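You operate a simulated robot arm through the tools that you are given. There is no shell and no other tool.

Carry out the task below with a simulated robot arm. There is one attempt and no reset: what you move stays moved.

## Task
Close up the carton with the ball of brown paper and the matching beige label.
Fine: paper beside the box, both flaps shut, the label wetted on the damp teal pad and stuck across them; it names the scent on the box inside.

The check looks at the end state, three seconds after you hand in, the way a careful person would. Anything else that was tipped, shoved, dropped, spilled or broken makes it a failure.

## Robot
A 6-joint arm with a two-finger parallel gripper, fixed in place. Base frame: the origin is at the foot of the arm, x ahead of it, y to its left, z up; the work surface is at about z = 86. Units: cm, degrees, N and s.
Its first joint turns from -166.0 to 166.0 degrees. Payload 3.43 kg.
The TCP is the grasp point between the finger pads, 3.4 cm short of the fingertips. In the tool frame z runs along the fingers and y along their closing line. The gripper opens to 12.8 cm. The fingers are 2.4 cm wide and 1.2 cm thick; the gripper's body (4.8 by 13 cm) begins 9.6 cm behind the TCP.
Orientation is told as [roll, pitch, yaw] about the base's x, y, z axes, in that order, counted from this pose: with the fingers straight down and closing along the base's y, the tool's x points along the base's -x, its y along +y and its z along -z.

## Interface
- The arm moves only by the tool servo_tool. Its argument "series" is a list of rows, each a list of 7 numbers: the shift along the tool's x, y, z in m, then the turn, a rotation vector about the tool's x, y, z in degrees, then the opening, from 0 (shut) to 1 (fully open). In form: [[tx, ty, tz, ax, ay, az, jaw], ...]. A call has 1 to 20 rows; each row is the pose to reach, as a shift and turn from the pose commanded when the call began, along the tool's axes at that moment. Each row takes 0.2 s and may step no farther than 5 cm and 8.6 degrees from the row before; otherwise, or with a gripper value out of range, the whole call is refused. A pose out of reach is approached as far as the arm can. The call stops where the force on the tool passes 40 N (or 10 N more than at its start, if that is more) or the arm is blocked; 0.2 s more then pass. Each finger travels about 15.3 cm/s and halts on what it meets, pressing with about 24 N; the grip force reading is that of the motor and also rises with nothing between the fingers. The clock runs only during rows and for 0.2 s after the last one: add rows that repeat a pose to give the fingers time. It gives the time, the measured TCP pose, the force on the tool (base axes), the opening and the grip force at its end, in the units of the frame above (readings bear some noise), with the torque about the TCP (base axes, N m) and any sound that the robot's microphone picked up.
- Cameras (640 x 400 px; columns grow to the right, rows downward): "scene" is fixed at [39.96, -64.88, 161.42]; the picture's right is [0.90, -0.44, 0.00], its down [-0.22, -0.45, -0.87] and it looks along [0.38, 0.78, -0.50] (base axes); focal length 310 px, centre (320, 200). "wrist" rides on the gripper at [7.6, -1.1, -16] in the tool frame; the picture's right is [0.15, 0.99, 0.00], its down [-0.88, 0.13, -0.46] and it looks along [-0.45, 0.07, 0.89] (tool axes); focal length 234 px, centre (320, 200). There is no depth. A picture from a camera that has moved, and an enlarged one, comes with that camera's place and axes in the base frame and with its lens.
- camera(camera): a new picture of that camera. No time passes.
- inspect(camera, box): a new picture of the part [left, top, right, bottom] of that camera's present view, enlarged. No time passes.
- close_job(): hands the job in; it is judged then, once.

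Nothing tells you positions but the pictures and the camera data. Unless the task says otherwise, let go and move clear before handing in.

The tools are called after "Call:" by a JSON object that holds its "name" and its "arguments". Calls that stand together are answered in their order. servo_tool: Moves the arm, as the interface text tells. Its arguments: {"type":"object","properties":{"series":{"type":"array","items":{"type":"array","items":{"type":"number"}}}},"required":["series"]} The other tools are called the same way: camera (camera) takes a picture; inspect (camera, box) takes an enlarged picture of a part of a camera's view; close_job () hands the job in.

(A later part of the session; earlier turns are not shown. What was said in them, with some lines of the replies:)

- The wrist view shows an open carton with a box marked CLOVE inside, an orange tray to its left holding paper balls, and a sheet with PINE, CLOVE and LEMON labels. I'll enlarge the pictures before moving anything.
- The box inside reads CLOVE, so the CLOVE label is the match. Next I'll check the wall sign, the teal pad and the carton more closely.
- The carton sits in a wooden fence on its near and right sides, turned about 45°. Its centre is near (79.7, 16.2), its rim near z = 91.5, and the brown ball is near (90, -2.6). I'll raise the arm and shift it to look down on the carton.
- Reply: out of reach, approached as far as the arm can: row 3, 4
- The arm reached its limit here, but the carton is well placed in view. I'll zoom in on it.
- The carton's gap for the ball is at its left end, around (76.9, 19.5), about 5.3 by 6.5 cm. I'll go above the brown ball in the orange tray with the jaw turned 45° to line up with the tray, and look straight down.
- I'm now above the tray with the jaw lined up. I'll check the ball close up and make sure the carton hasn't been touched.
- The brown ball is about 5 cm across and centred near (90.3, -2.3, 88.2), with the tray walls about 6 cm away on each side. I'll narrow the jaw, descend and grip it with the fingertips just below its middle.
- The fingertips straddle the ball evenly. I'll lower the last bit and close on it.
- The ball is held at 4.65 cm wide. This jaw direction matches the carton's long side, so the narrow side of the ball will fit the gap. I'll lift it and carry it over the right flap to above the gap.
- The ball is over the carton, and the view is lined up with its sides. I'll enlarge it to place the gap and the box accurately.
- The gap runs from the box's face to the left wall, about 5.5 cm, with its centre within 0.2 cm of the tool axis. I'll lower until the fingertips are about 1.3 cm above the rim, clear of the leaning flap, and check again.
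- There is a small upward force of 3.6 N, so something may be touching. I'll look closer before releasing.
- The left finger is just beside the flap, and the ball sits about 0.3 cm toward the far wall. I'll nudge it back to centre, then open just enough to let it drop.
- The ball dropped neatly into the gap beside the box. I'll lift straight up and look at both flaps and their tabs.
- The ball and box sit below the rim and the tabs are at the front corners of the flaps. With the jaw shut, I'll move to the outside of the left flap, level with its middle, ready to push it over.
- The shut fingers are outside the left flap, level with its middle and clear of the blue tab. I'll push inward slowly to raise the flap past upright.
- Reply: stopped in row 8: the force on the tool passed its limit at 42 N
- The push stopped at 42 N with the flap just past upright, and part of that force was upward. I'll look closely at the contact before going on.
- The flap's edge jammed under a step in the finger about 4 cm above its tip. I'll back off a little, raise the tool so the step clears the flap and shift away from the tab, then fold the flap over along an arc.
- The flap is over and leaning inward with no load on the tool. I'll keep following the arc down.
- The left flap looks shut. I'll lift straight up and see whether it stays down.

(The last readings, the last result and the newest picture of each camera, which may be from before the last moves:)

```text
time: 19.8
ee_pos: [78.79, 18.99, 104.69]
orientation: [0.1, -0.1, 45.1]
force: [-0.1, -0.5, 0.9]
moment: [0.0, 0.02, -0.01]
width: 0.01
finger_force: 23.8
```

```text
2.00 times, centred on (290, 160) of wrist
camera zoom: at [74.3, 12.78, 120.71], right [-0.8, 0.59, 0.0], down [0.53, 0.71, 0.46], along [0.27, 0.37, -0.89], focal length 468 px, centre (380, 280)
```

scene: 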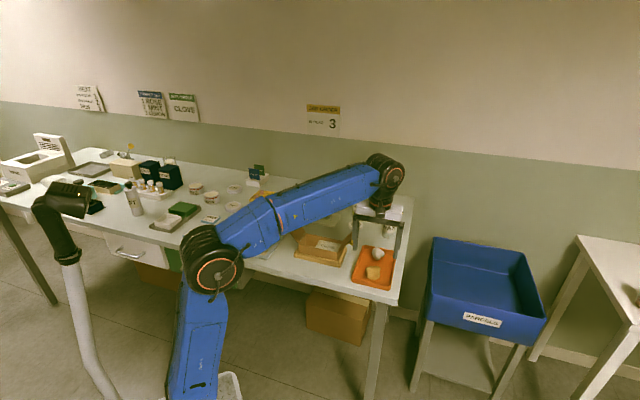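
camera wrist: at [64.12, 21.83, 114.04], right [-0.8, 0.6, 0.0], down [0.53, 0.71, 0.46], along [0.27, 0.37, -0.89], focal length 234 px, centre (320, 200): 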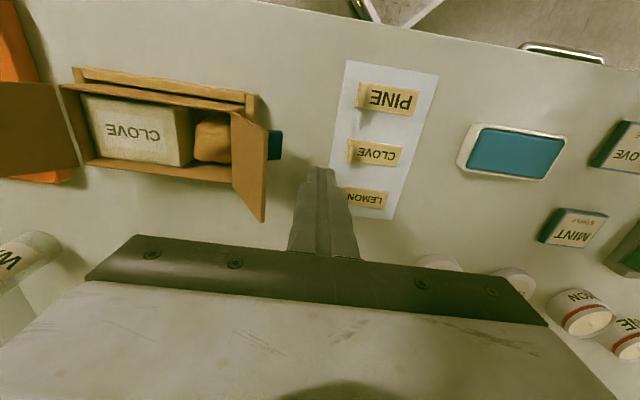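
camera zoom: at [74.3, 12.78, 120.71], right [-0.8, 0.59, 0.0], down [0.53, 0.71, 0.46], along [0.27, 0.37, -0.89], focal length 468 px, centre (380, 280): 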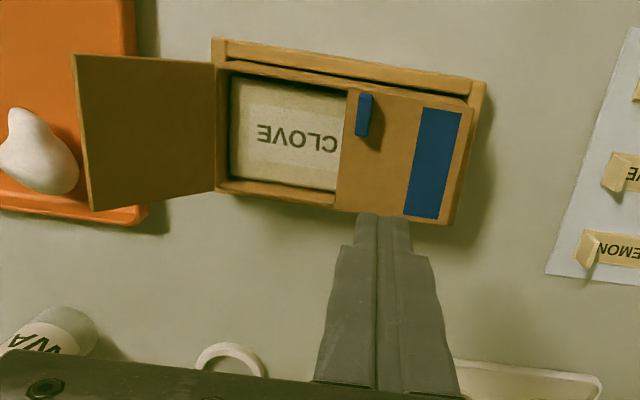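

The left flap stays shut by itself. Next I'll carry the shut fingers over the right flap to its outside, clear of the yellow tab and the tray.

Call:
{"name": "servo_tool", "arguments": {"series": [[0.001, -0.04, 0, 0, 0, 0, 0], [0.002, -0.08, 0.005, 0, 0, 0, 0], [0.003, -0.12, 0.015, 0, 0, 0, 0], [0.003, -0.15, 0.026, 0, 0, 0, 0], [0.003, -0.174, 0.027, 0, 0, 0, 0], [0.003, -0.174, 0.048, 0, 0, 0, 0], [0.003, -0.174, 0.048, 0, 0, 0, 0]]}}

Call:
{"name": "inspect", "arguments": {"camera": "scene", "box": [290, 190, 400, 275]}}

Call:
{"name": "camera", "arguments": {"camera": "wrist"}}

```text
time: 21.4
ee_pos: [90.99, 6.66, 99.7]
orientation: [0.1, -0.2, 45.1]
force: [-0.3, 0.0, 0.9]
moment: [-0.03, -0.04, 0.01]
width: 0.0
finger_force: 24.6
```

```text
4.71 times, centred on (345, 232) of scene
camera zoom: at [39.96, -64.88, 161.42], right [0.9, -0.44, 0.0], down [-0.22, -0.45, -0.87], along [0.38, 0.78, -0.5], focal length 1459 px, centre (202, 47)
```

zoom: 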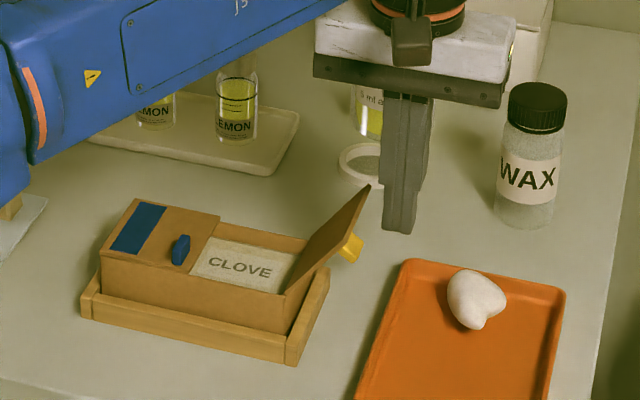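

```text
taken
camera wrist: at [86.33, 0.45, 115.66], right [-0.8, 0.59, 0.0], down [0.53, 0.71, 0.46], along [0.27, 0.37, -0.89], focal length 234 px, centre (320, 200)
```

wrist: 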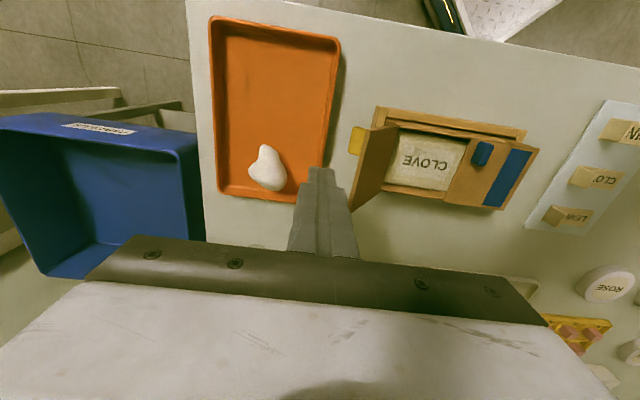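

The fingers are outside the right flap, level with its back half. I'll push it up and over past upright.

Call:
{"name": "servo_tool", "arguments": {"series": [[0, 0.012, -0.003, 0, 0, 0, 0], [0, 0.024, -0.003, 0, 0, 0, 0], [0, 0.034, -0.003, 0, 0, 0, 0], [0, 0.044, -0.003, 0, 0, 0, 0], [0, 0.054, -0.003, 0, 0, 0, 0], [0, 0.064, -0.003, 0, 0, 0, 0], [0, 0.074, -0.003, 0, 0, 0, 0], [0, 0.083, -0.003, 0, 0, 0, 0], [0, 0.092, -0.002, 0, 0, 0, 0]]}}

Call:
{"name": "inspect", "arguments": {"camera": "scene", "box": [290, 190, 400, 275]}}

Call:
{"name": "inspect", "arguments": {"camera": "wrist", "box": [240, 60, 560, 260]}}

```text
time: 23.4
ee_pos: [84.39, 12.93, 99.98]
orientation: [0.1, -0.3, 45.1]
force: [0.0, -1.1, -0.5]
moment: [0.02, -0.01, 0.0]
width: 0.01
finger_force: 24.0
```

```text
4.71 times, centred on (345, 232) of scene
camera zoom: at [39.96, -64.88, 161.42], right [0.9, -0.44, 0.0], down [-0.22, -0.45, -0.87], along [0.38, 0.78, -0.5], focal length 1459 px, centre (202, 47)
```

zoom: 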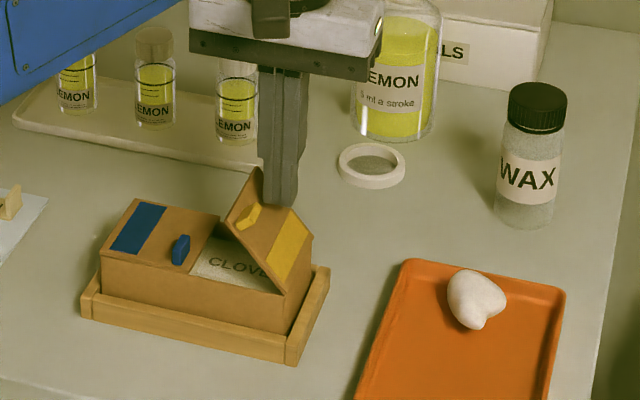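

```text
2.00 times, centred on (400, 160) of wrist
camera zoom: at [79.88, 6.81, 115.98], right [-0.8, 0.59, 0.0], down [0.53, 0.71, 0.46], along [0.27, 0.37, -0.89], focal length 468 px, centre (160, 280)
```

zoom: 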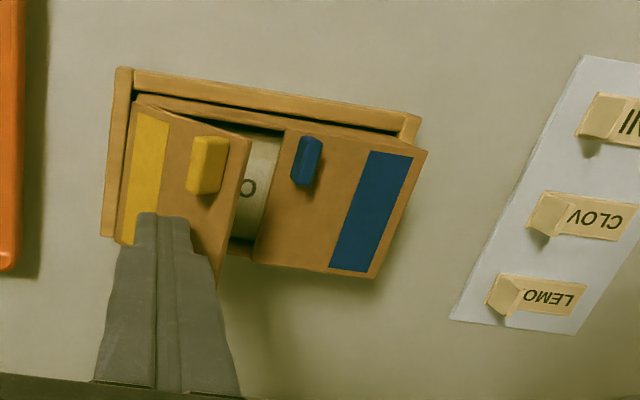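

The right flap is past upright and following the fingers. I'll continue the arc down to shut it.

Call:
{"name": "servo_tool", "arguments": {"series": [[0, 0.008, 0.006, 0, 0, 0, 0], [0, 0.015, 0.014, 0, 0, 0, 0], [0, 0.02, 0.022, 0, 0, 0, 0], [0, 0.024, 0.031, 0, 0, 0, 0], [0, 0.026, 0.04, 0, 0, 0, 0], [0, 0.026, 0.046, 0, 0, 0, 0], [0, 0.026, 0.046, 0, 0, 0, 0]]}}

Call:
{"name": "inspect", "arguments": {"camera": "scene", "box": [290, 190, 400, 275]}}

Call:
{"name": "inspect", "arguments": {"camera": "wrist", "box": [180, 60, 500, 260]}}

```text
time: 25.0
ee_pos: [82.46, 14.77, 95.47]
orientation: [0.0, -0.2, 45.1]
force: [-1.0, 1.1, 1.0]
moment: [-0.02, 0.0, 0.0]
width: 0.0
finger_force: 23.1
```

```text
4.71 times, centred on (345, 232) of scene
camera zoom: at [39.96, -64.88, 161.42], right [0.9, -0.44, 0.0], down [-0.22, -0.45, -0.87], along [0.38, 0.78, -0.5], focal length 1459 px, centre (202, 47)
```

zoom: 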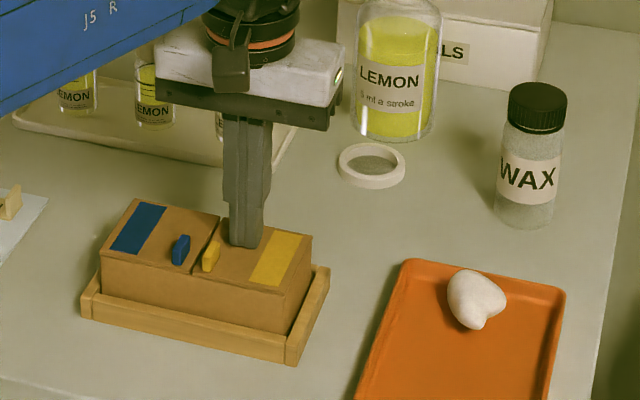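

```text
2.00 times, centred on (340, 160) of wrist
camera zoom: at [78.0, 8.61, 111.47], right [-0.8, 0.59, 0.0], down [0.53, 0.71, 0.46], along [0.27, 0.37, -0.89], focal length 468 px, centre (280, 280)
```

zoom: 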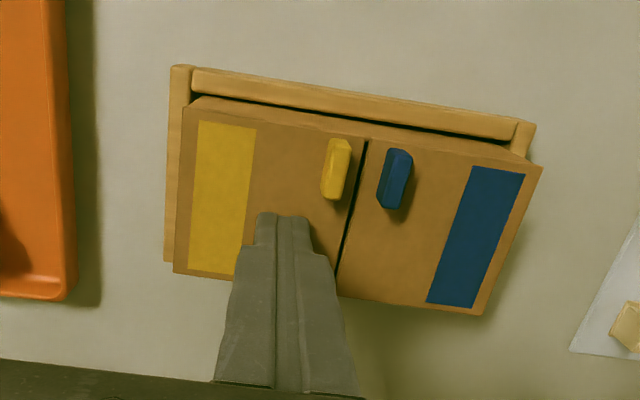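

Both flaps are shut. I'll lift away to confirm they stay shut, then go over to the CLOVE label on the sheet.

Call:
{"name": "servo_tool", "arguments": {"series": [[0, 0, -0.01, 0, 0, 0, 0], [0, 0, -0.05, 0, 0, 0, 0], [0, 0, -0.08, 0, 0, 0, 0], [0.001, 0.03, -0.08, 0, 0, 0, 0], [0.003, 0.07, -0.08, 0, 0, 0, 0], [0.005, 0.11, -0.08, 0, 0, 0, 0], [0.007, 0.15, -0.08, 0, 0, 0, 0], [0.008, 0.19, -0.07, 0, 0, 0, 0.1], [0.01, 0.23, -0.06, 0, 0, 0, 0.3], [0.01, 0.23, -0.06, 0, 0, 0, 0.35]]}}

Call:
{"name": "camera", "arguments": {"camera": "wrist"}}

Call:
{"name": "inspect", "arguments": {"camera": "scene", "box": [210, 195, 370, 280]}}

```text
time: 27.2
ee_pos: [65.55, 30.13, 101.57]
orientation: [0.2, -0.1, 45.1]
force: [-0.3, 0.5, -0.4]
moment: [0.02, 0.01, 0.0]
width: 4.45
finger_force: 0.0
```

```text
taken
camera wrist: at [60.87, 23.93, 117.52], right [-0.8, 0.59, 0.0], down [0.53, 0.71, 0.46], along [0.27, 0.37, -0.89], focal length 234 px, centre (320, 200)
```

wrist: 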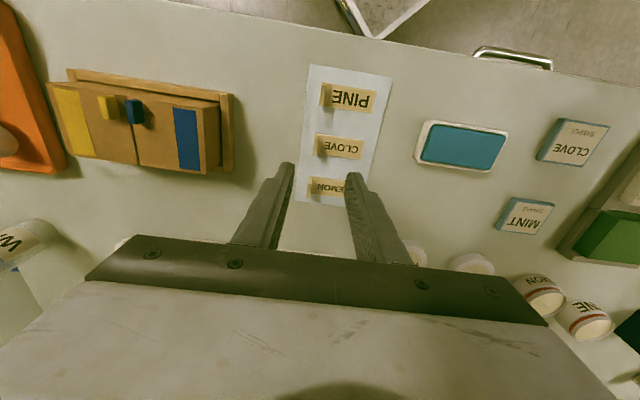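

```text
4.00 times, centred on (290, 238) of scene
camera zoom: at [39.96, -64.88, 161.42], right [0.9, -0.44, 0.0], down [-0.22, -0.45, -0.87], along [0.38, 0.78, -0.5], focal length 1240 px, centre (440, 50)
```

zoom: 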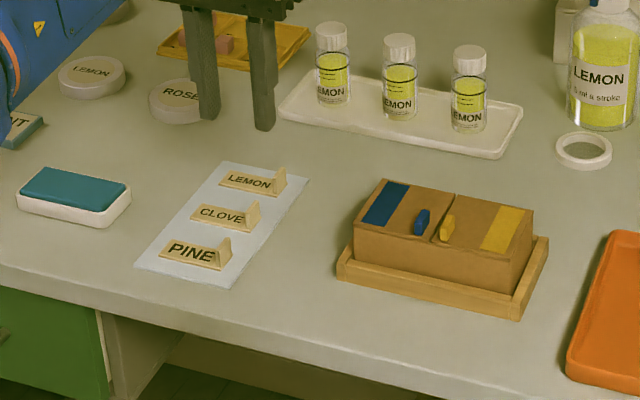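

The flaps stay shut. Now a closer look at the labels and the teal pad.

Call:
{"name": "inspect", "arguments": {"camera": "wrist", "box": [270, 60, 430, 220]}}

Call:
{"name": "inspect", "arguments": {"camera": "wrist", "box": [380, 90, 540, 200]}}

Call:
{"name": "inspect", "arguments": {"camera": "scene", "box": [240, 230, 300, 270]}}

Call:
{"name": "inspect", "arguments": {"camera": "scene", "box": [205, 225, 255, 260]}}

```text
2.50 times, centred on (350, 140) of wrist
camera zoom: at [60.87, 23.93, 117.52], right [-0.8, 0.59, 0.0], down [0.53, 0.71, 0.46], along [0.27, 0.37, -0.89], focal length 585 px, centre (245, 350)
```

zoom: 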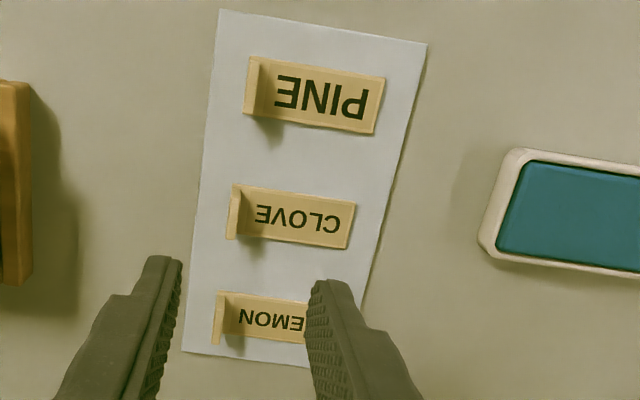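

```text
3.64 times, centred on (460, 145) of wrist
camera zoom: at [60.87, 23.93, 117.52], right [-0.8, 0.59, 0.0], down [0.53, 0.71, 0.46], along [0.27, 0.37, -0.89], focal length 852 px, centre (-189, 400)
```

zoom: 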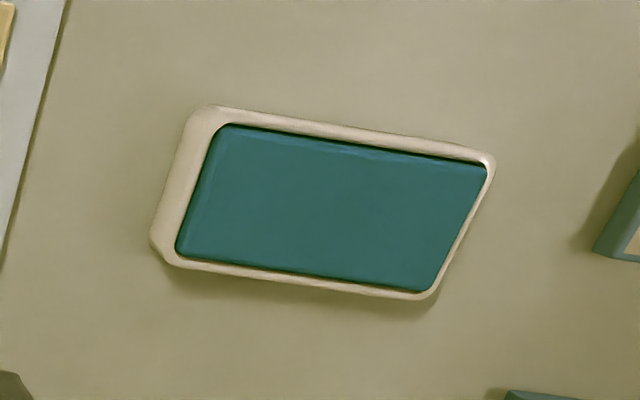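

```text
10.00 times, centred on (270, 250) of scene
camera zoom: at [39.96, -64.88, 161.42], right [0.9, -0.44, 0.0], down [-0.22, -0.45, -0.87], along [0.38, 0.78, -0.5], focal length 3100 px, centre (820, -300)
```

zoom: 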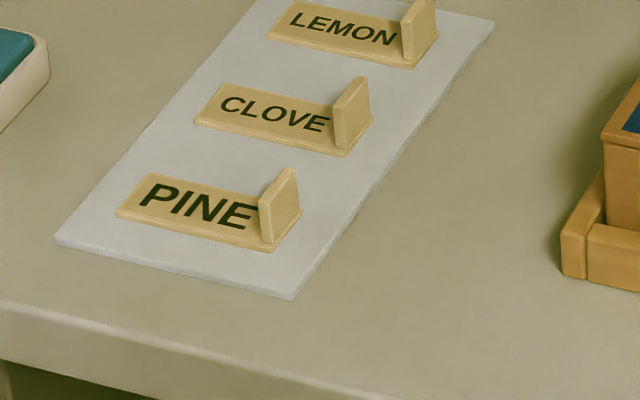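

```text
11.43 times, centred on (230, 242) of scene
camera zoom: at [39.96, -64.88, 161.42], right [0.9, -0.44, 0.0], down [-0.22, -0.45, -0.87], along [0.38, 0.78, -0.5], focal length 3543 px, centre (1349, -286)
```

zoom: 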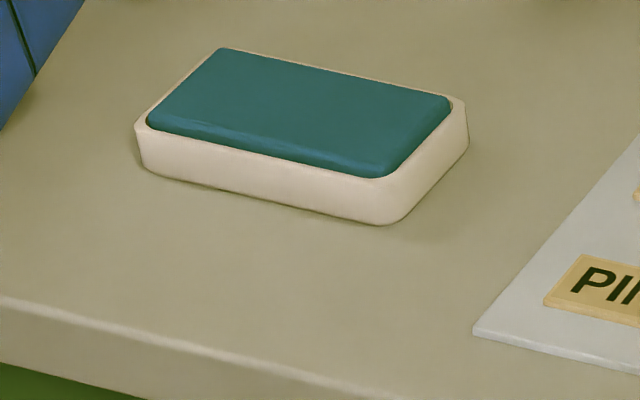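

The CLOVE label is about 6.8 by 2.6 cm and already in line with the tool. Its upright tab is almost under the gripper, so I'll descend partway and check.

Call:
{"name": "servo_tool", "arguments": {"series": [[0.0015, -0.0032, 0.03, 0, 0, 0, 0.35], [0.0015, -0.0032, 0.06, 0, 0, 0, 0.35], [0.0015, -0.0032, 0.085, 0, 0, 0, 0.35], [0.0015, -0.0032, 0.095, 0, 0, 0, 0.35]]}}

Call:
{"name": "inspect", "arguments": {"camera": "wrist", "box": [240, 80, 420, 250]}}

Call:
{"name": "inspect", "arguments": {"camera": "scene", "box": [235, 210, 315, 265]}}

```text
time: 28.2
ee_pos: [65.84, 30.08, 92.11]
orientation: [0.1, -0.3, 45.2]
force: [0.2, -0.2, 0.5]
moment: [0.02, 0.02, -0.01]
width: 4.48
finger_force: 0.2
```

```text
2.35 times, centred on (330, 165) of wrist
camera zoom: at [61.18, 23.85, 107.98], right [-0.8, 0.59, 0.0], down [0.53, 0.71, 0.46], along [0.27, 0.37, -0.89], focal length 551 px, centre (296, 282)
```

zoom: 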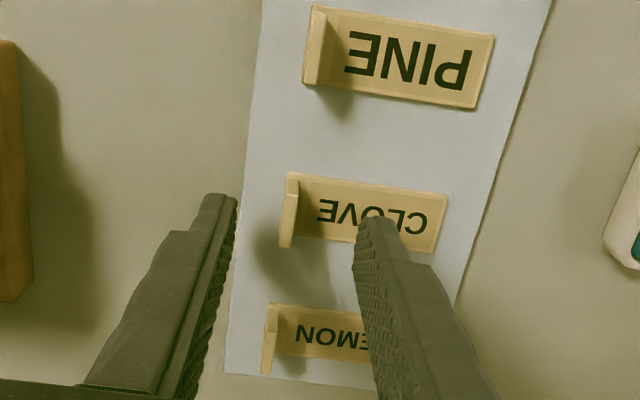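

```text
7.27 times, centred on (275, 238) of scene
camera zoom: at [39.96, -64.88, 161.42], right [0.9, -0.44, 0.0], down [-0.22, -0.45, -0.87], along [0.38, 0.78, -0.5], focal length 2255 px, centre (647, -73)
```

zoom: 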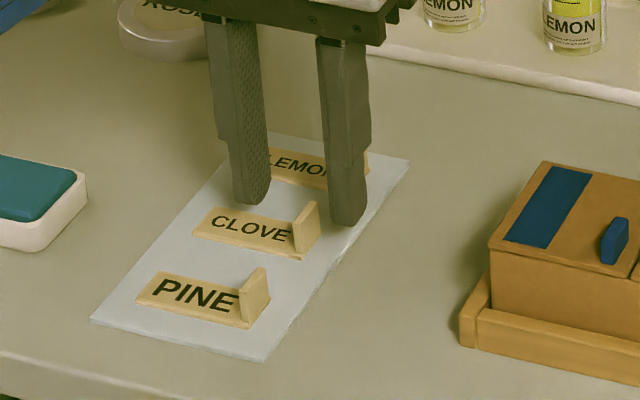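

The tab is centred between the fingers to within a few millimetres. I'll lower the last bit and close on it.

Call:
{"name": "servo_tool", "arguments": {"series": [[0.001, -0.0027, 0.008, 0, 0, 0, 0.35], [0.001, -0.0027, 0.0165, 0, 0, 0, 0.3], [0.001, -0.0027, 0.0165, 0, 0, 0, 0.3]]}}

Call:
{"name": "inspect", "arguments": {"camera": "wrist", "box": [240, 80, 420, 250]}}

Call:
{"name": "inspect", "arguments": {"camera": "scene", "box": [235, 210, 315, 265]}}

```text
time: 29.0
ee_pos: [65.77, 30.02, 90.15]
orientation: [0.1, -0.2, 45.1]
force: [0.7, 0.0, -0.2]
moment: [-0.01, 0.03, 0.02]
width: 3.82
finger_force: 0.1
```

```text
2.35 times, centred on (330, 165) of wrist
camera zoom: at [61.26, 23.72, 106.27], right [-0.8, 0.59, 0.0], down [0.53, 0.71, 0.46], along [0.27, 0.37, -0.89], focal length 551 px, centre (296, 282)
```

zoom: 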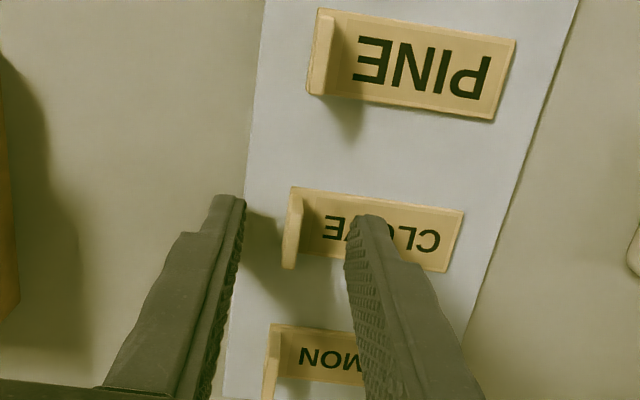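

```text
7.27 times, centred on (275, 238) of scene
camera zoom: at [39.96, -64.88, 161.42], right [0.9, -0.44, 0.0], down [-0.22, -0.45, -0.87], along [0.38, 0.78, -0.5], focal length 2255 px, centre (647, -73)
```

zoom: 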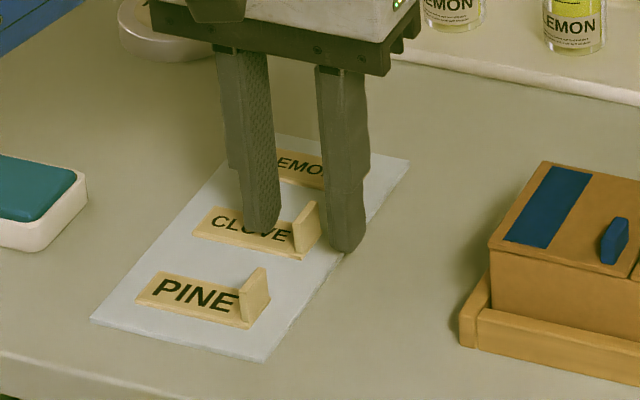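

The fingertips are on both sides of the tab with no contact force. I'll close on it.

Call:
{"name": "servo_tool", "arguments": {"series": [[0, 0, 0, 0, 0, 0, 0.15], [0, 0, 0, 0, 0, 0, 0.0], [0, 0, 0, 0, 0, 0, 0.0], [0, 0, 0, 0, 0, 0, 0.0]]}}

Call:
{"name": "servo_tool", "arguments": {"series": [[0, 0, -0.01, 0, 0, 0, 0], [0, 0, -0.03, 0, 0, 0, 0], [0, 0, -0.06, 0, 0, 0, 0], [0, 0, -0.06, 0, 0, 0, 0]]}}

Call:
{"name": "inspect", "arguments": {"camera": "wrist", "box": [240, 80, 480, 250]}}

Call:
{"name": "inspect", "arguments": {"camera": "scene", "box": [215, 195, 315, 265]}}

```text
time: 30.0
ee_pos: [65.81, 29.93, 90.2]
orientation: [0.1, -0.2, 45.2]
force: [0.2, 0.6, -0.5]
moment: [-0.03, -0.03, -0.02]
width: 0.34
finger_force: 24.0
```

```text
time: 31.0
ee_pos: [65.87, 29.79, 96.37]
orientation: [0.1, -0.2, 45.2]
force: [0.0, -0.3, 0.7]
moment: [0.0, 0.01, 0.0]
width: 0.33
finger_force: 23.9
```

```text
2.35 times, centred on (360, 165) of wrist
camera zoom: at [61.32, 23.66, 112.31], right [-0.8, 0.59, 0.0], down [0.53, 0.71, 0.46], along [0.27, 0.37, -0.89], focal length 551 px, centre (226, 282)
```

zoom: 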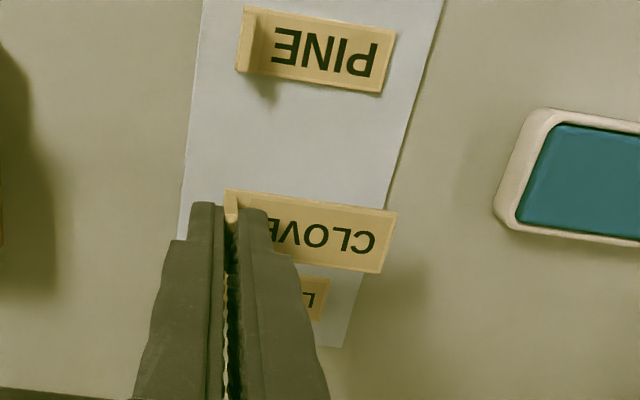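

```text
5.71 times, centred on (265, 230) of scene
camera zoom: at [39.96, -64.88, 161.42], right [0.9, -0.44, 0.0], down [-0.22, -0.45, -0.87], along [0.38, 0.78, -0.5], focal length 1772 px, centre (634, 29)
```

zoom: 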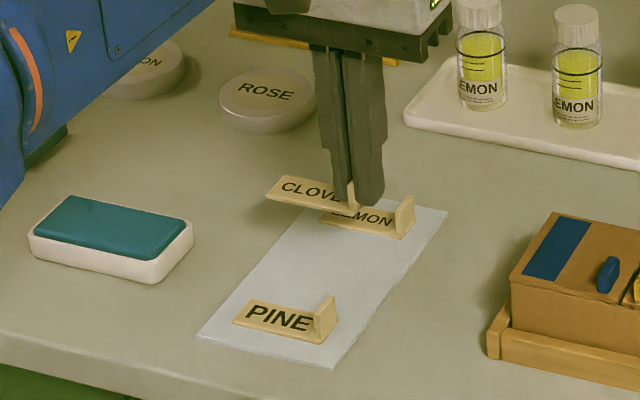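

The CLOVE label is held by its tab, and its underside is about 4 cm below the TCP. The teal pad's top is near z = 87.7, centred at (50.9, 41.1) and in line with the tool. I'll carry the label over the pad and descend close to it.

Call:
{"name": "servo_tool", "arguments": {"series": [[0.004, 0.025, -0.005, 0, 0, 0, 0], [0.009, 0.055, -0.005, 0, 0, 0, 0], [0.014, 0.085, -0.005, 0, 0, 0, 0], [0.019, 0.115, -0.005, 0, 0, 0, 0], [0.024, 0.142, -0.005, 0, 0, 0, 0], [0.0262, 0.157, 0.0, 0, 0, 0, 0], [0.0262, 0.157, 0.02, 0, 0, 0, 0], [0.0262, 0.157, 0.033, 0, 0, 0, 0], [0.0262, 0.157, 0.033, 0, 0, 0, 0]]}}

Call:
{"name": "inspect", "arguments": {"camera": "wrist", "box": [240, 80, 480, 250]}}

Call:
{"name": "inspect", "arguments": {"camera": "scene", "box": [195, 195, 275, 265]}}

```text
time: 33.0
ee_pos: [52.86, 38.99, 92.94]
orientation: [0.2, -0.2, 45.1]
force: [0.9, 1.1, -0.5]
moment: [0.02, 0.04, 0.0]
width: 0.32
finger_force: 24.1
```

```text
2.35 times, centred on (360, 165) of wrist
camera zoom: at [48.35, 32.84, 108.96], right [-0.8, 0.59, 0.0], down [0.53, 0.71, 0.46], along [0.27, 0.37, -0.89], focal length 551 px, centre (226, 282)
```

zoom: 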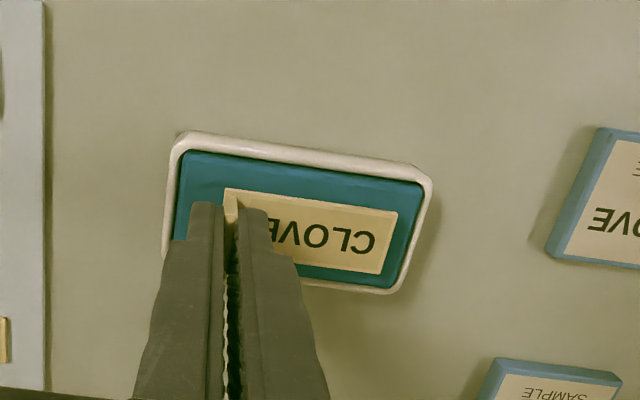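

```text
5.71 times, centred on (235, 230) of scene
camera zoom: at [39.96, -64.88, 161.42], right [0.9, -0.44, 0.0], down [-0.22, -0.45, -0.87], along [0.38, 0.78, -0.5], focal length 1772 px, centre (806, 29)
```

zoom: 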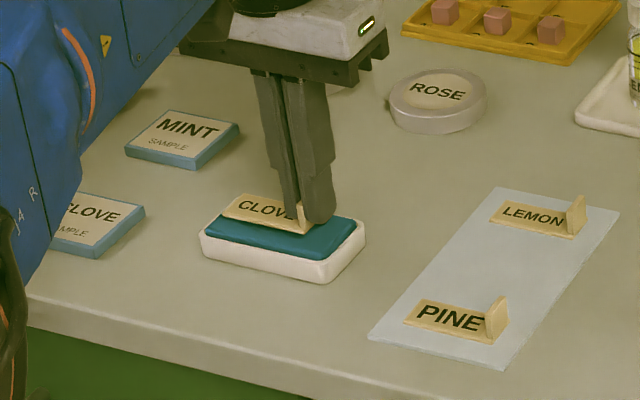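

The label is centred over the pad. I'll lower gently until it touches.

Call:
{"name": "servo_tool", "arguments": {"series": [[0, 0, 0.006, 0, 0, 0, 0], [0, 0, 0.009, 0, 0, 0, 0], [0, 0, 0.011, 0, 0, 0, 0], [0, 0, 0.0125, 0, 0, 0, 0]]}}

Call:
{"name": "inspect", "arguments": {"camera": "scene", "box": [210, 215, 260, 250]}}

Call:
{"name": "inspect", "arguments": {"camera": "wrist", "box": [240, 80, 480, 250]}}

```text
time: 34.0
ee_pos: [52.79, 38.94, 92.04]
orientation: [0.2, -0.4, 45.1]
force: [1.7, 3.2, 30.9]
moment: [0.09, 0.06, -0.06]
width: 0.36
finger_force: 24.1
```

```text
11.43 times, centred on (235, 232) of scene
camera zoom: at [39.96, -64.88, 161.42], right [0.9, -0.44, 0.0], down [-0.22, -0.45, -0.87], along [0.38, 0.78, -0.5], focal length 3543 px, centre (1291, -171)
```

zoom: 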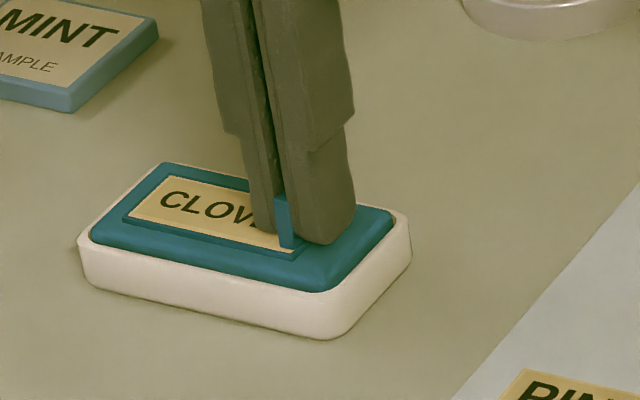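

```text
2.35 times, centred on (360, 165) of wrist
camera zoom: at [48.27, 32.78, 107.93], right [-0.8, 0.59, 0.0], down [0.53, 0.71, 0.46], along [0.27, 0.37, -0.89], focal length 551 px, centre (226, 282)
```

zoom: 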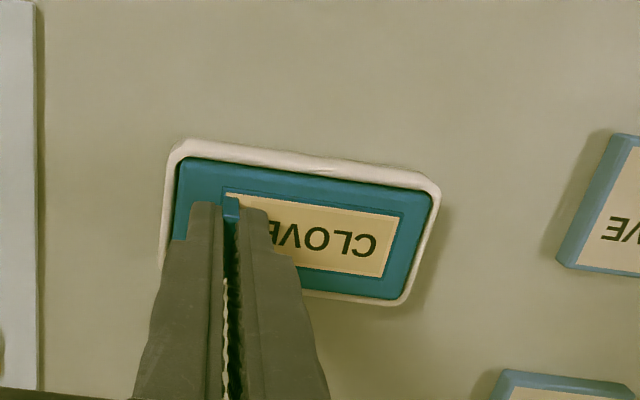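

The label's edges and tab have turned teal, so it is wet. I'll lift it and carry it above the carton, with the middle of the label over the seam and behind the two tabs.

Call:
{"name": "servo_tool", "arguments": {"series": [[0, 0, -0.015, 0, 0, 0, 0], [0, 0, -0.05, 0, 0, 0, 0], [0, 0, -0.09, 0, 0, 0, 0], [-0.004, -0.035, -0.095, 0, 0, 0, 0], [-0.008, -0.075, -0.1, 0, 0, 0, 0], [-0.012, -0.115, -0.1, 0, 0, 0, 0], [-0.016, -0.155, -0.1, 0, 0, 0, 0], [-0.02, -0.195, -0.1, 0, 0, 0, 0], [-0.024, -0.235, -0.1, 0, 0, 0, 0], [-0.028, -0.275, -0.1, 0, 0, 0, 0], [-0.032, -0.315, -0.1, 0, 0, 0, 0], [-0.037, -0.35, -0.1, 0, 0, 0, 0], [-0.0404, -0.378, -0.095, 0, 0, 0, 0], [-0.0404, -0.378, -0.085, 0, 0, 0, 0], [-0.0404, -0.378, -0.085, 0, 0, 0, 0]]}}

Call:
{"name": "inspect", "arguments": {"camera": "wrist", "box": [220, 80, 460, 250]}}

Call:
{"name": "inspect", "arguments": {"camera": "scene", "box": [275, 180, 375, 265]}}

```text
time: 37.2
ee_pos: [82.4, 15.11, 100.05]
orientation: [0.1, -0.2, 45.1]
force: [-0.6, -0.4, 0.1]
moment: [0.02, -0.02, 0.02]
width: 0.33
finger_force: 24.5
```

```text
2.35 times, centred on (340, 165) of wrist
camera zoom: at [77.94, 8.94, 116.05], right [-0.8, 0.59, 0.0], down [0.53, 0.71, 0.46], along [0.27, 0.37, -0.89], focal length 551 px, centre (273, 282)
```

zoom: 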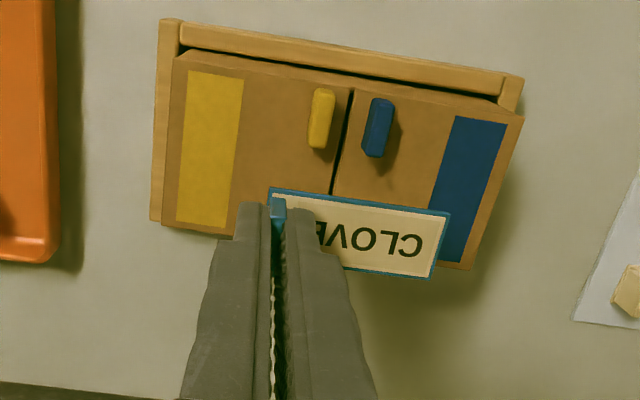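

```text
4.71 times, centred on (325, 222) of scene
camera zoom: at [39.96, -64.88, 161.42], right [0.9, -0.44, 0.0], down [-0.22, -0.45, -0.87], along [0.38, 0.78, -0.5], focal length 1459 px, centre (296, 94)
```

zoom: 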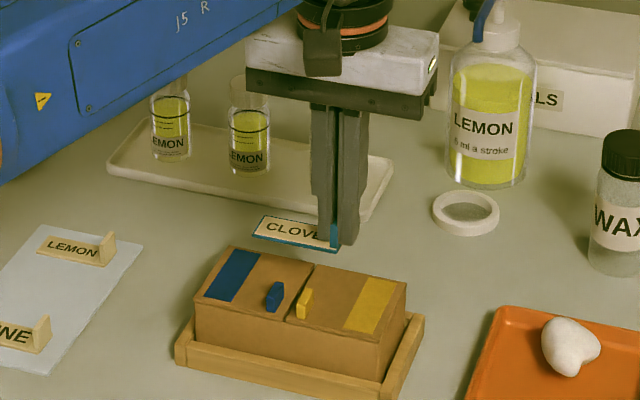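

The wet label is level over the carton. I'll shift it 0.4 cm to centre it on the seam and lower it to just above the flaps.

Call:
{"name": "servo_tool", "arguments": {"series": [[-0.0015, -0.004, 0.01, 0, 0, 0, 0], [-0.0015, -0.004, 0.022, 0, 0, 0, 0], [-0.0015, -0.004, 0.031, 0, 0, 0, 0], [-0.0015, -0.004, 0.035, 0, 0, 0, 0], [-0.0015, -0.004, 0.035, 0, 0, 0, 0]]}}

Call:
{"name": "inspect", "arguments": {"camera": "wrist", "box": [220, 80, 460, 250]}}

Call:
{"name": "inspect", "arguments": {"camera": "scene", "box": [295, 205, 365, 265]}}

```text
time: 38.4
ee_pos: [82.78, 14.92, 96.75]
orientation: [0.0, -0.1, 45.1]
force: [1.1, -1.1, 0.0]
moment: [-0.01, 0.01, -0.02]
width: 0.32
finger_force: 23.8
```

```text
2.35 times, centred on (340, 165) of wrist
camera zoom: at [78.33, 8.84, 112.75], right [-0.8, 0.59, 0.0], down [0.53, 0.71, 0.46], along [0.27, 0.37, -0.89], focal length 551 px, centre (273, 282)
```

zoom: 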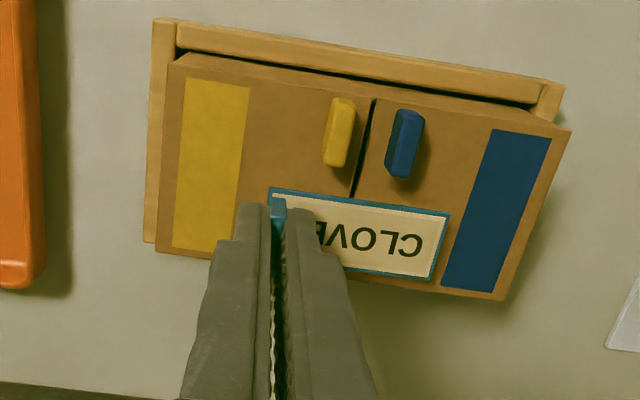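

```text
6.67 times, centred on (330, 235) of scene
camera zoom: at [39.96, -64.88, 161.42], right [0.9, -0.44, 0.0], down [-0.22, -0.45, -0.87], along [0.38, 0.78, -0.5], focal length 2067 px, centre (253, -33)
```

zoom: 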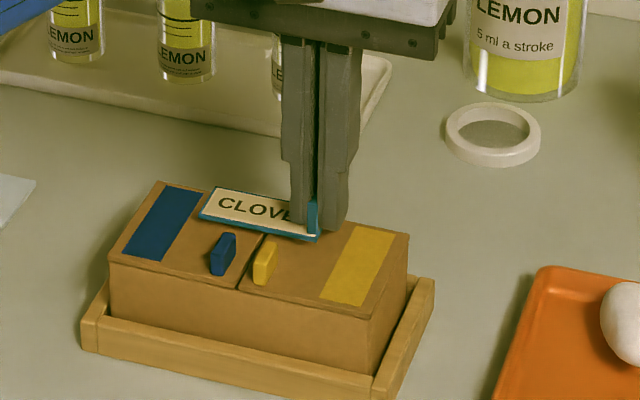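

The label is lined up across the seam and clear of both tabs. I'll nudge it slightly and lower it in small steps until it just presses on the flaps.

Call:
{"name": "servo_tool", "arguments": {"series": [[0.002, -0.002, 0.002, 0, 0, 0, 0], [0.002, -0.002, 0.004, 0, 0, 0, 0], [0.002, -0.002, 0.005, 0, 0, 0, 0], [0.002, -0.002, 0.006, 0, 0, 0, 0]]}}

Call:
{"name": "inspect", "arguments": {"camera": "scene", "box": [295, 205, 365, 265]}}

```text
time: 39.4
ee_pos: [82.99, 14.76, 96.19]
orientation: [0.1, -0.3, 45.1]
force: [0.3, 0.7, -0.3]
moment: [0.0, 0.0, -0.01]
width: 0.33
finger_force: 24.1
```

```text
6.67 times, centred on (330, 235) of scene
camera zoom: at [39.96, -64.88, 161.42], right [0.9, -0.44, 0.0], down [-0.22, -0.45, -0.87], along [0.38, 0.78, -0.5], focal length 2067 px, centre (253, -33)
```

zoom: 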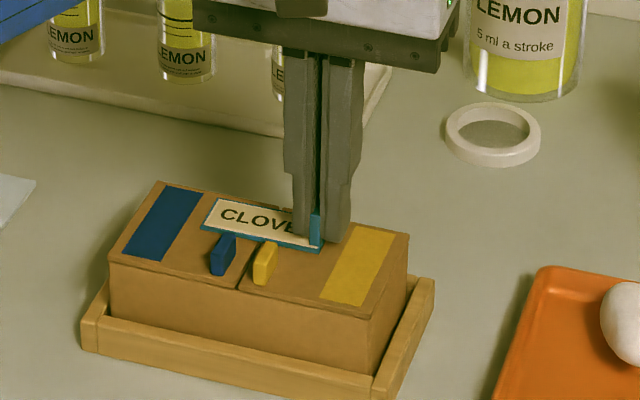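

No contact yet. I'll go a little lower in small steps.

Call:
{"name": "servo_tool", "arguments": {"series": [[0, 0, 0.001, 0, 0, 0, 0], [0, 0, 0.002, 0, 0, 0, 0], [0, 0, 0.003, 0, 0, 0, 0]]}}

```text
time: 40.2
ee_pos: [82.81, 14.82, 95.8]
orientation: [0.1, -0.2, 45.0]
force: [0.4, -0.2, -0.6]
moment: [-0.01, -0.02, -0.03]
width: 0.34
finger_force: 23.9
```

Call:
{"name": "servo_tool", "arguments": {"series": [[0, 0, 0.001, 0, 0, 0, 0], [0, 0, 0.002, 0, 0, 0, 0], [0, 0, 0.003, 0, 0, 0, 0]]}}

Call:
{"name": "inspect", "arguments": {"camera": "scene", "box": [300, 210, 360, 260]}}

Call:
{"name": "inspect", "arguments": {"camera": "wrist", "box": [220, 80, 460, 250]}}

```text
time: 41.0
ee_pos: [82.86, 14.72, 95.76]
orientation: [0.0, -0.5, 45.1]
force: [6.1, -0.8, 21.5]
moment: [0.05, -0.08, -0.09]
width: 0.33
finger_force: 24.1
```

```text
8.00 times, centred on (330, 235) of scene
camera zoom: at [39.96, -64.88, 161.42], right [0.9, -0.44, 0.0], down [-0.22, -0.45, -0.87], along [0.38, 0.78, -0.5], focal length 2480 px, centre (240, -80)
```

zoom: 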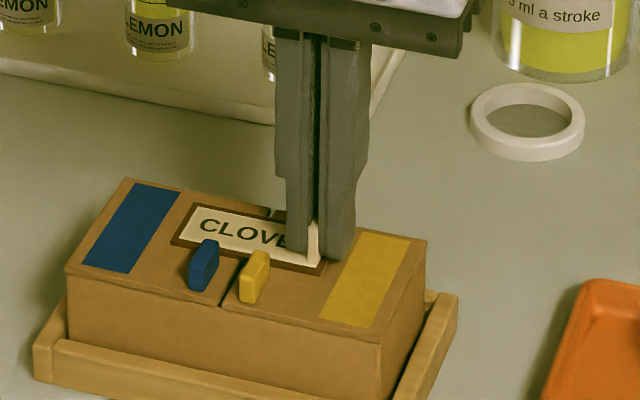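

```text
2.35 times, centred on (340, 165) of wrist
camera zoom: at [78.23, 8.56, 111.65], right [-0.8, 0.59, 0.0], down [0.53, 0.71, 0.46], along [0.27, 0.37, -0.89], focal length 551 px, centre (273, 282)
```

zoom: 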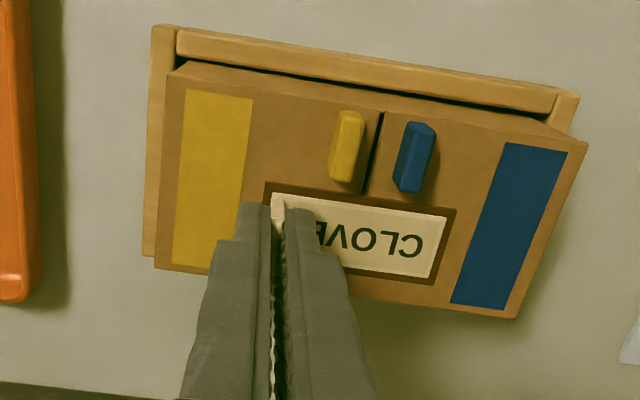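

The label touched down across the seam with about 21 N, and its border changed from teal to brown. I'll hold it briefly, ease off the load and then release the tab.

Call:
{"name": "servo_tool", "arguments": {"series": [[0, 0, 0, 0, 0, 0, 0], [0, 0, 0, 0, 0, 0, 0], [0, 0, 0, 0, 0, 0, 0], [0, 0, -0.001, 0, 0, 0, 0], [0, 0, -0.0015, 0, 0, 0, 0]]}}

```text
time: 42.2
ee_pos: [82.76, 14.74, 95.59]
orientation: [0.2, -0.3, 45.2]
force: [3.9, -1.2, 17.7]
moment: [0.06, -0.1, -0.02]
width: 0.31
finger_force: 24.1
```

Call:
{"name": "servo_tool", "arguments": {"series": [[0, 0, -0.001, 0, 0, 0, 0], [0, 0, -0.001, 0, 0, 0, 0]]}}

```text
time: 42.8
ee_pos: [82.9, 14.73, 95.73]
orientation: [0.2, -0.2, 45.1]
force: [3.5, 1.3, 8.1]
moment: [0.17, -0.19, -0.06]
width: 0.33
finger_force: 23.9
```

Call:
{"name": "servo_tool", "arguments": {"series": [[0, 0, -0.0005, 0, 0, 0, 0], [0, 0, -0.001, 0, 0, 0, 0]]}}

```text
time: 43.4
ee_pos: [82.76, 14.85, 95.82]
orientation: [0.2, -0.2, 45.2]
force: [-0.1, -0.5, -2.2]
moment: [0.0, -0.03, 0.0]
width: 0.32
finger_force: 23.7
```

The load is near zero, so I'll open just enough to free the tab.

Call:
{"name": "servo_tool", "arguments": {"series": [[0, 0, 0, 0, 0, 0, 0.06], [0, 0, 0, 0, 0, 0, 0.12], [0, 0, 0, 0, 0, 0, 0.12]]}}

Call:
{"name": "inspect", "arguments": {"camera": "scene", "box": [300, 210, 360, 260]}}

Call:
{"name": "inspect", "arguments": {"camera": "wrist", "box": [220, 80, 460, 250]}}

```text
time: 44.2
ee_pos: [82.84, 14.83, 95.89]
orientation: [0.1, -0.3, 45.1]
force: [-0.1, -0.1, 0.1]
moment: [0.03, 0.0, 0.0]
width: 1.54
finger_force: 0.1
```

```text
8.00 times, centred on (330, 235) of scene
camera zoom: at [39.96, -64.88, 161.42], right [0.9, -0.44, 0.0], down [-0.22, -0.45, -0.87], along [0.38, 0.78, -0.5], focal length 2480 px, centre (240, -80)
```

zoom: 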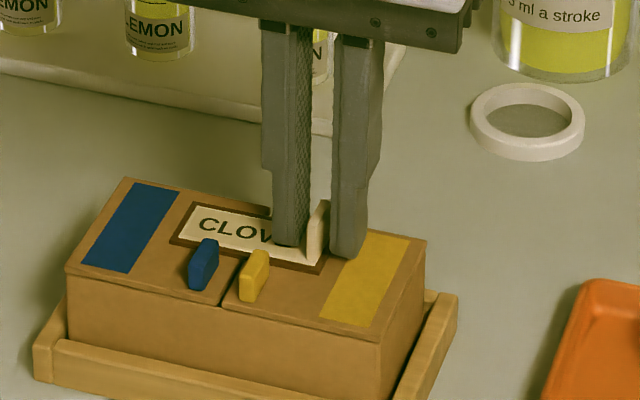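

```text
2.35 times, centred on (340, 165) of wrist
camera zoom: at [78.27, 8.62, 111.87], right [-0.8, 0.59, 0.0], down [0.53, 0.71, 0.46], along [0.27, 0.37, -0.89], focal length 551 px, centre (273, 282)
```

zoom: 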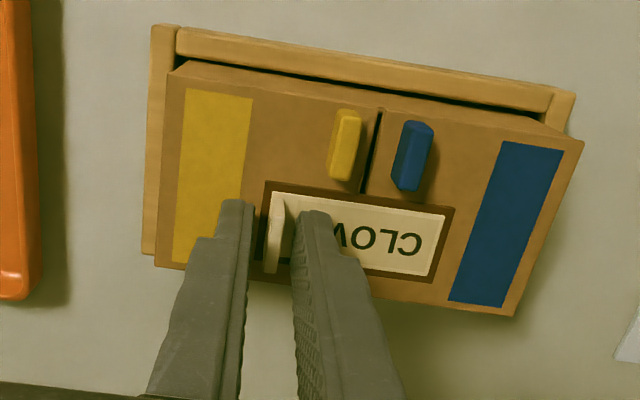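

The tab is free and the label lies across the seam. I'll lift straight up, slowly at first.

Call:
{"name": "servo_tool", "arguments": {"series": [[0, 0, -0.008, 0, 0, 0, 0.14], [0, 0, -0.02, 0, 0, 0, 0.14], [0, 0, -0.04, 0, 0, 0, 0.14], [0, 0, -0.07, 0, 0, 0, 0.14]]}}

Call:
{"name": "inspect", "arguments": {"camera": "scene", "box": [295, 205, 365, 265]}}

Call:
{"name": "inspect", "arguments": {"camera": "wrist", "box": [220, 60, 460, 230]}}

```text
time: 45.2
ee_pos: [82.93, 14.72, 103.04]
orientation: [0.1, -0.2, 45.1]
force: [-0.1, -0.4, -0.9]
moment: [0.01, -0.02, 0.01]
width: 1.79
finger_force: 0.1
```

```text
6.67 times, centred on (330, 235) of scene
camera zoom: at [39.96, -64.88, 161.42], right [0.9, -0.44, 0.0], down [-0.22, -0.45, -0.87], along [0.38, 0.78, -0.5], focal length 2067 px, centre (253, -33)
```

zoom: 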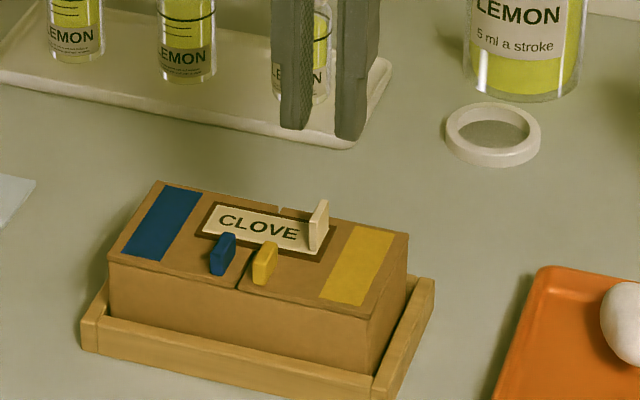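

```text
2.35 times, centred on (340, 145) of wrist
camera zoom: at [78.3, 8.52, 118.97], right [-0.8, 0.59, 0.0], down [0.53, 0.71, 0.46], along [0.27, 0.37, -0.89], focal length 551 px, centre (273, 329)
```

zoom: 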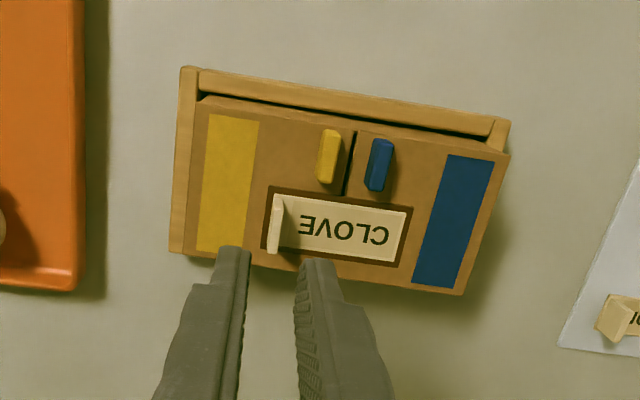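

The label sits centred across the seam with the tab free. I'll check the flaps close up, and the rest of the bench.

Call:
{"name": "inspect", "arguments": {"camera": "scene", "box": [303, 222, 353, 260]}}

Call:
{"name": "inspect", "arguments": {"camera": "wrist", "box": [270, 80, 430, 190]}}

Call:
{"name": "camera", "arguments": {"camera": "scene"}}

Call:
{"name": "inspect", "arguments": {"camera": "scene", "box": [180, 170, 420, 305]}}

```text
10.53 times, centred on (328, 241) of scene
camera zoom: at [39.96, -64.88, 161.42], right [0.9, -0.44, 0.0], down [-0.22, -0.45, -0.87], along [0.38, 0.78, -0.5], focal length 3264 px, centre (236, -232)
```

zoom: 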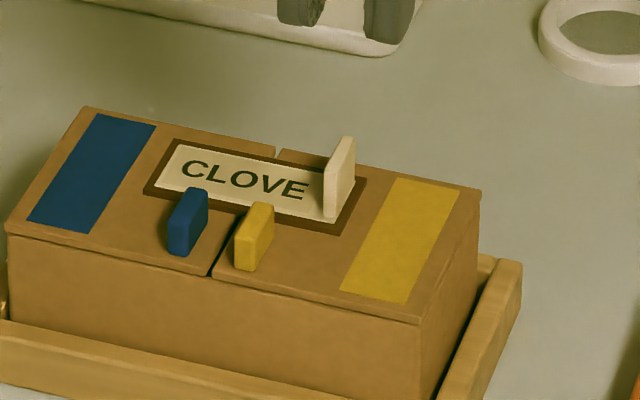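

```text
3.64 times, centred on (350, 135) of wrist
camera zoom: at [78.3, 8.52, 118.97], right [-0.8, 0.59, 0.0], down [0.53, 0.71, 0.46], along [0.27, 0.37, -0.89], focal length 852 px, centre (211, 436)
```

zoom: 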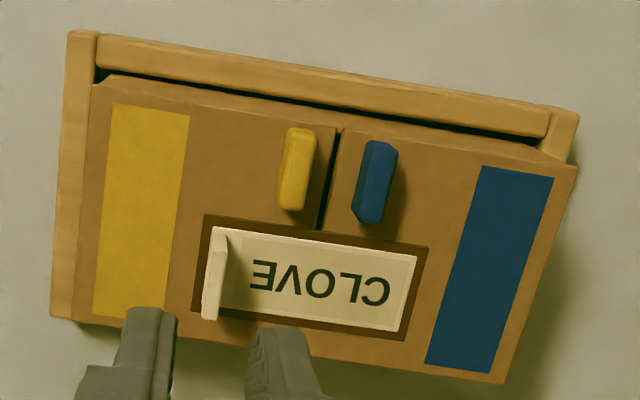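

```text
taken
```

scene: 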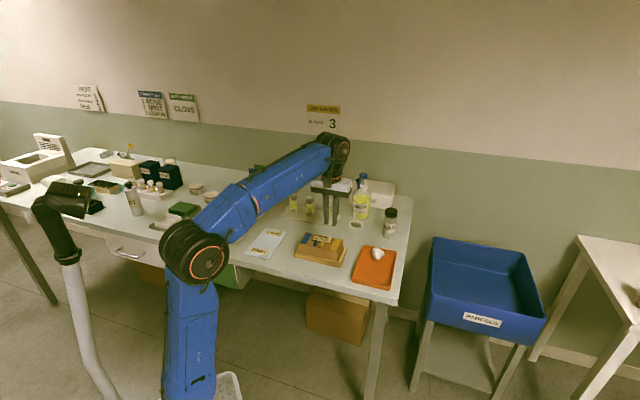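

```text
2.67 times, centred on (300, 238) of scene
camera zoom: at [39.96, -64.88, 161.42], right [0.9, -0.44, 0.0], down [-0.22, -0.45, -0.87], along [0.38, 0.78, -0.5], focal length 827 px, centre (373, 100)
```

zoom: 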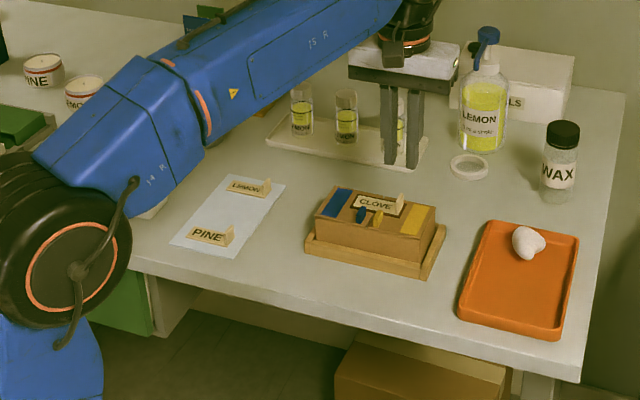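

Both flaps lie flat, and the CLOVE label is stuck squarely across them. The other labels, vials, bottle and tray are undisturbed. I'll back the arm up and clear before handing in.

Call:
{"name": "servo_tool", "arguments": {"series": [[0, 0, -0.03, 0, 0, 0, 0.14], [0.02, 0.02, -0.05, 0, 0, 0, 0.14], [0.04, 0.04, -0.07, 0, 0, 0, 0.14], [0.065, 0.065, -0.08, 0, 0, 0, 0.14], [0.085, 0.085, -0.09, 0, 0, 0, 0.14], [0.085, 0.085, -0.09, 0, 0, 0, 0.14], [0.085, 0.085, -0.09, 0, 0, 0, 0.14]]}}

Call:
{"name": "inspect", "arguments": {"camera": "scene", "box": [295, 215, 365, 270]}}

Call:
{"name": "camera", "arguments": {"camera": "wrist"}}

Call:
{"name": "inspect", "arguments": {"camera": "scene", "box": [0, 120, 220, 258]}}

```text
time: 46.8
ee_pos: [70.74, 14.51, 111.84]
orientation: [0.0, -0.2, 45.1]
force: [-0.1, 0.1, -1.0]
moment: [0.01, 0.03, -0.01]
width: 1.81
finger_force: 0.0
```

```text
7.27 times, centred on (330, 242) of scene
camera zoom: at [39.96, -64.88, 161.42], right [0.9, -0.44, 0.0], down [-0.22, -0.45, -0.87], along [0.38, 0.78, -0.5], focal length 2255 px, centre (247, -109)
```

zoom: 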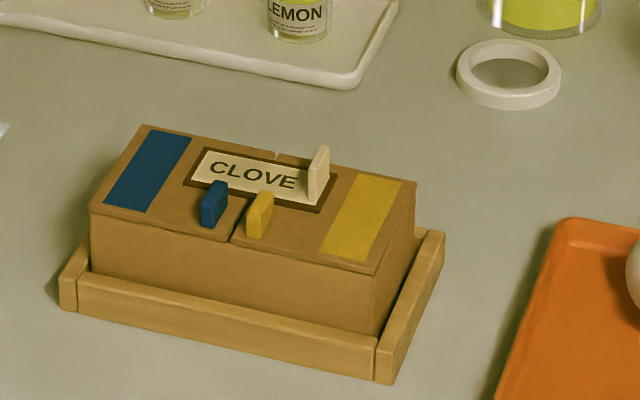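

```text
taken
camera wrist: at [66.21, 8.34, 127.83], right [-0.8, 0.59, 0.0], down [0.53, 0.71, 0.46], along [0.27, 0.37, -0.89], focal length 234 px, centre (320, 200)
```

wrist: 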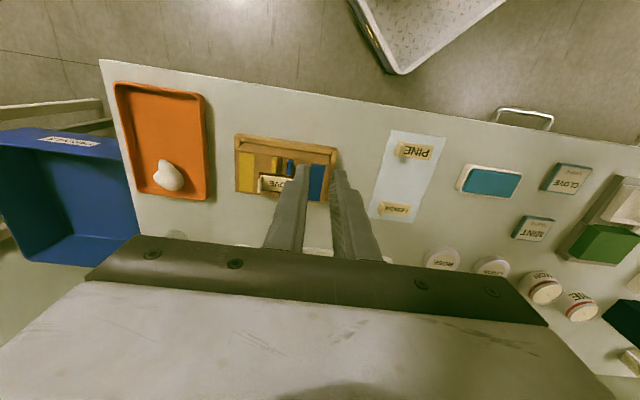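

```text
2.90 times, centred on (110, 189) of scene
camera zoom: at [39.96, -64.88, 161.42], right [0.9, -0.44, 0.0], down [-0.22, -0.45, -0.87], along [0.38, 0.78, -0.5], focal length 899 px, centre (929, 232)
```

zoom: 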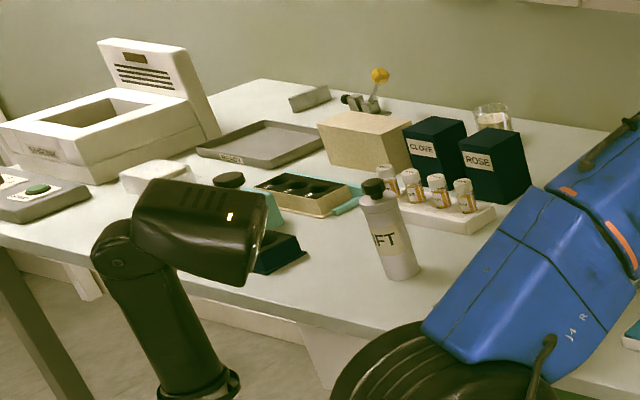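

The carton is closed with the paper ball beside the CLOVE box, both flaps flat, and the wetted CLOVE label stuck across the seam. Everything else looks as it was and the arm is clear, so I'm handing in.

Call:
{"name": "close_job", "arguments": {}}

```text
The job is handed in.
```

The carton is closed and the job is handed in. The final pictures showed:

- **Paper:** the brown paper ball is inside the carton, beside the CLOVE box.
- **Flaps:** both lie flat and stayed shut on their own.
- **Label:** the CLOVE label was wetted on the teal pad, changing colour at the edges, then pressed across the seam with about 21 N. It matches the scent on the box inside.

While I was raising the left flap, its edge caught under a step on the finger and the arm stopped at 42 N. I backed off and raised the tool, and the flap then folded normally. The carton shifted about 2 mm within its wooden fence during the work. I saw nothing else tipped, moved or spilled.
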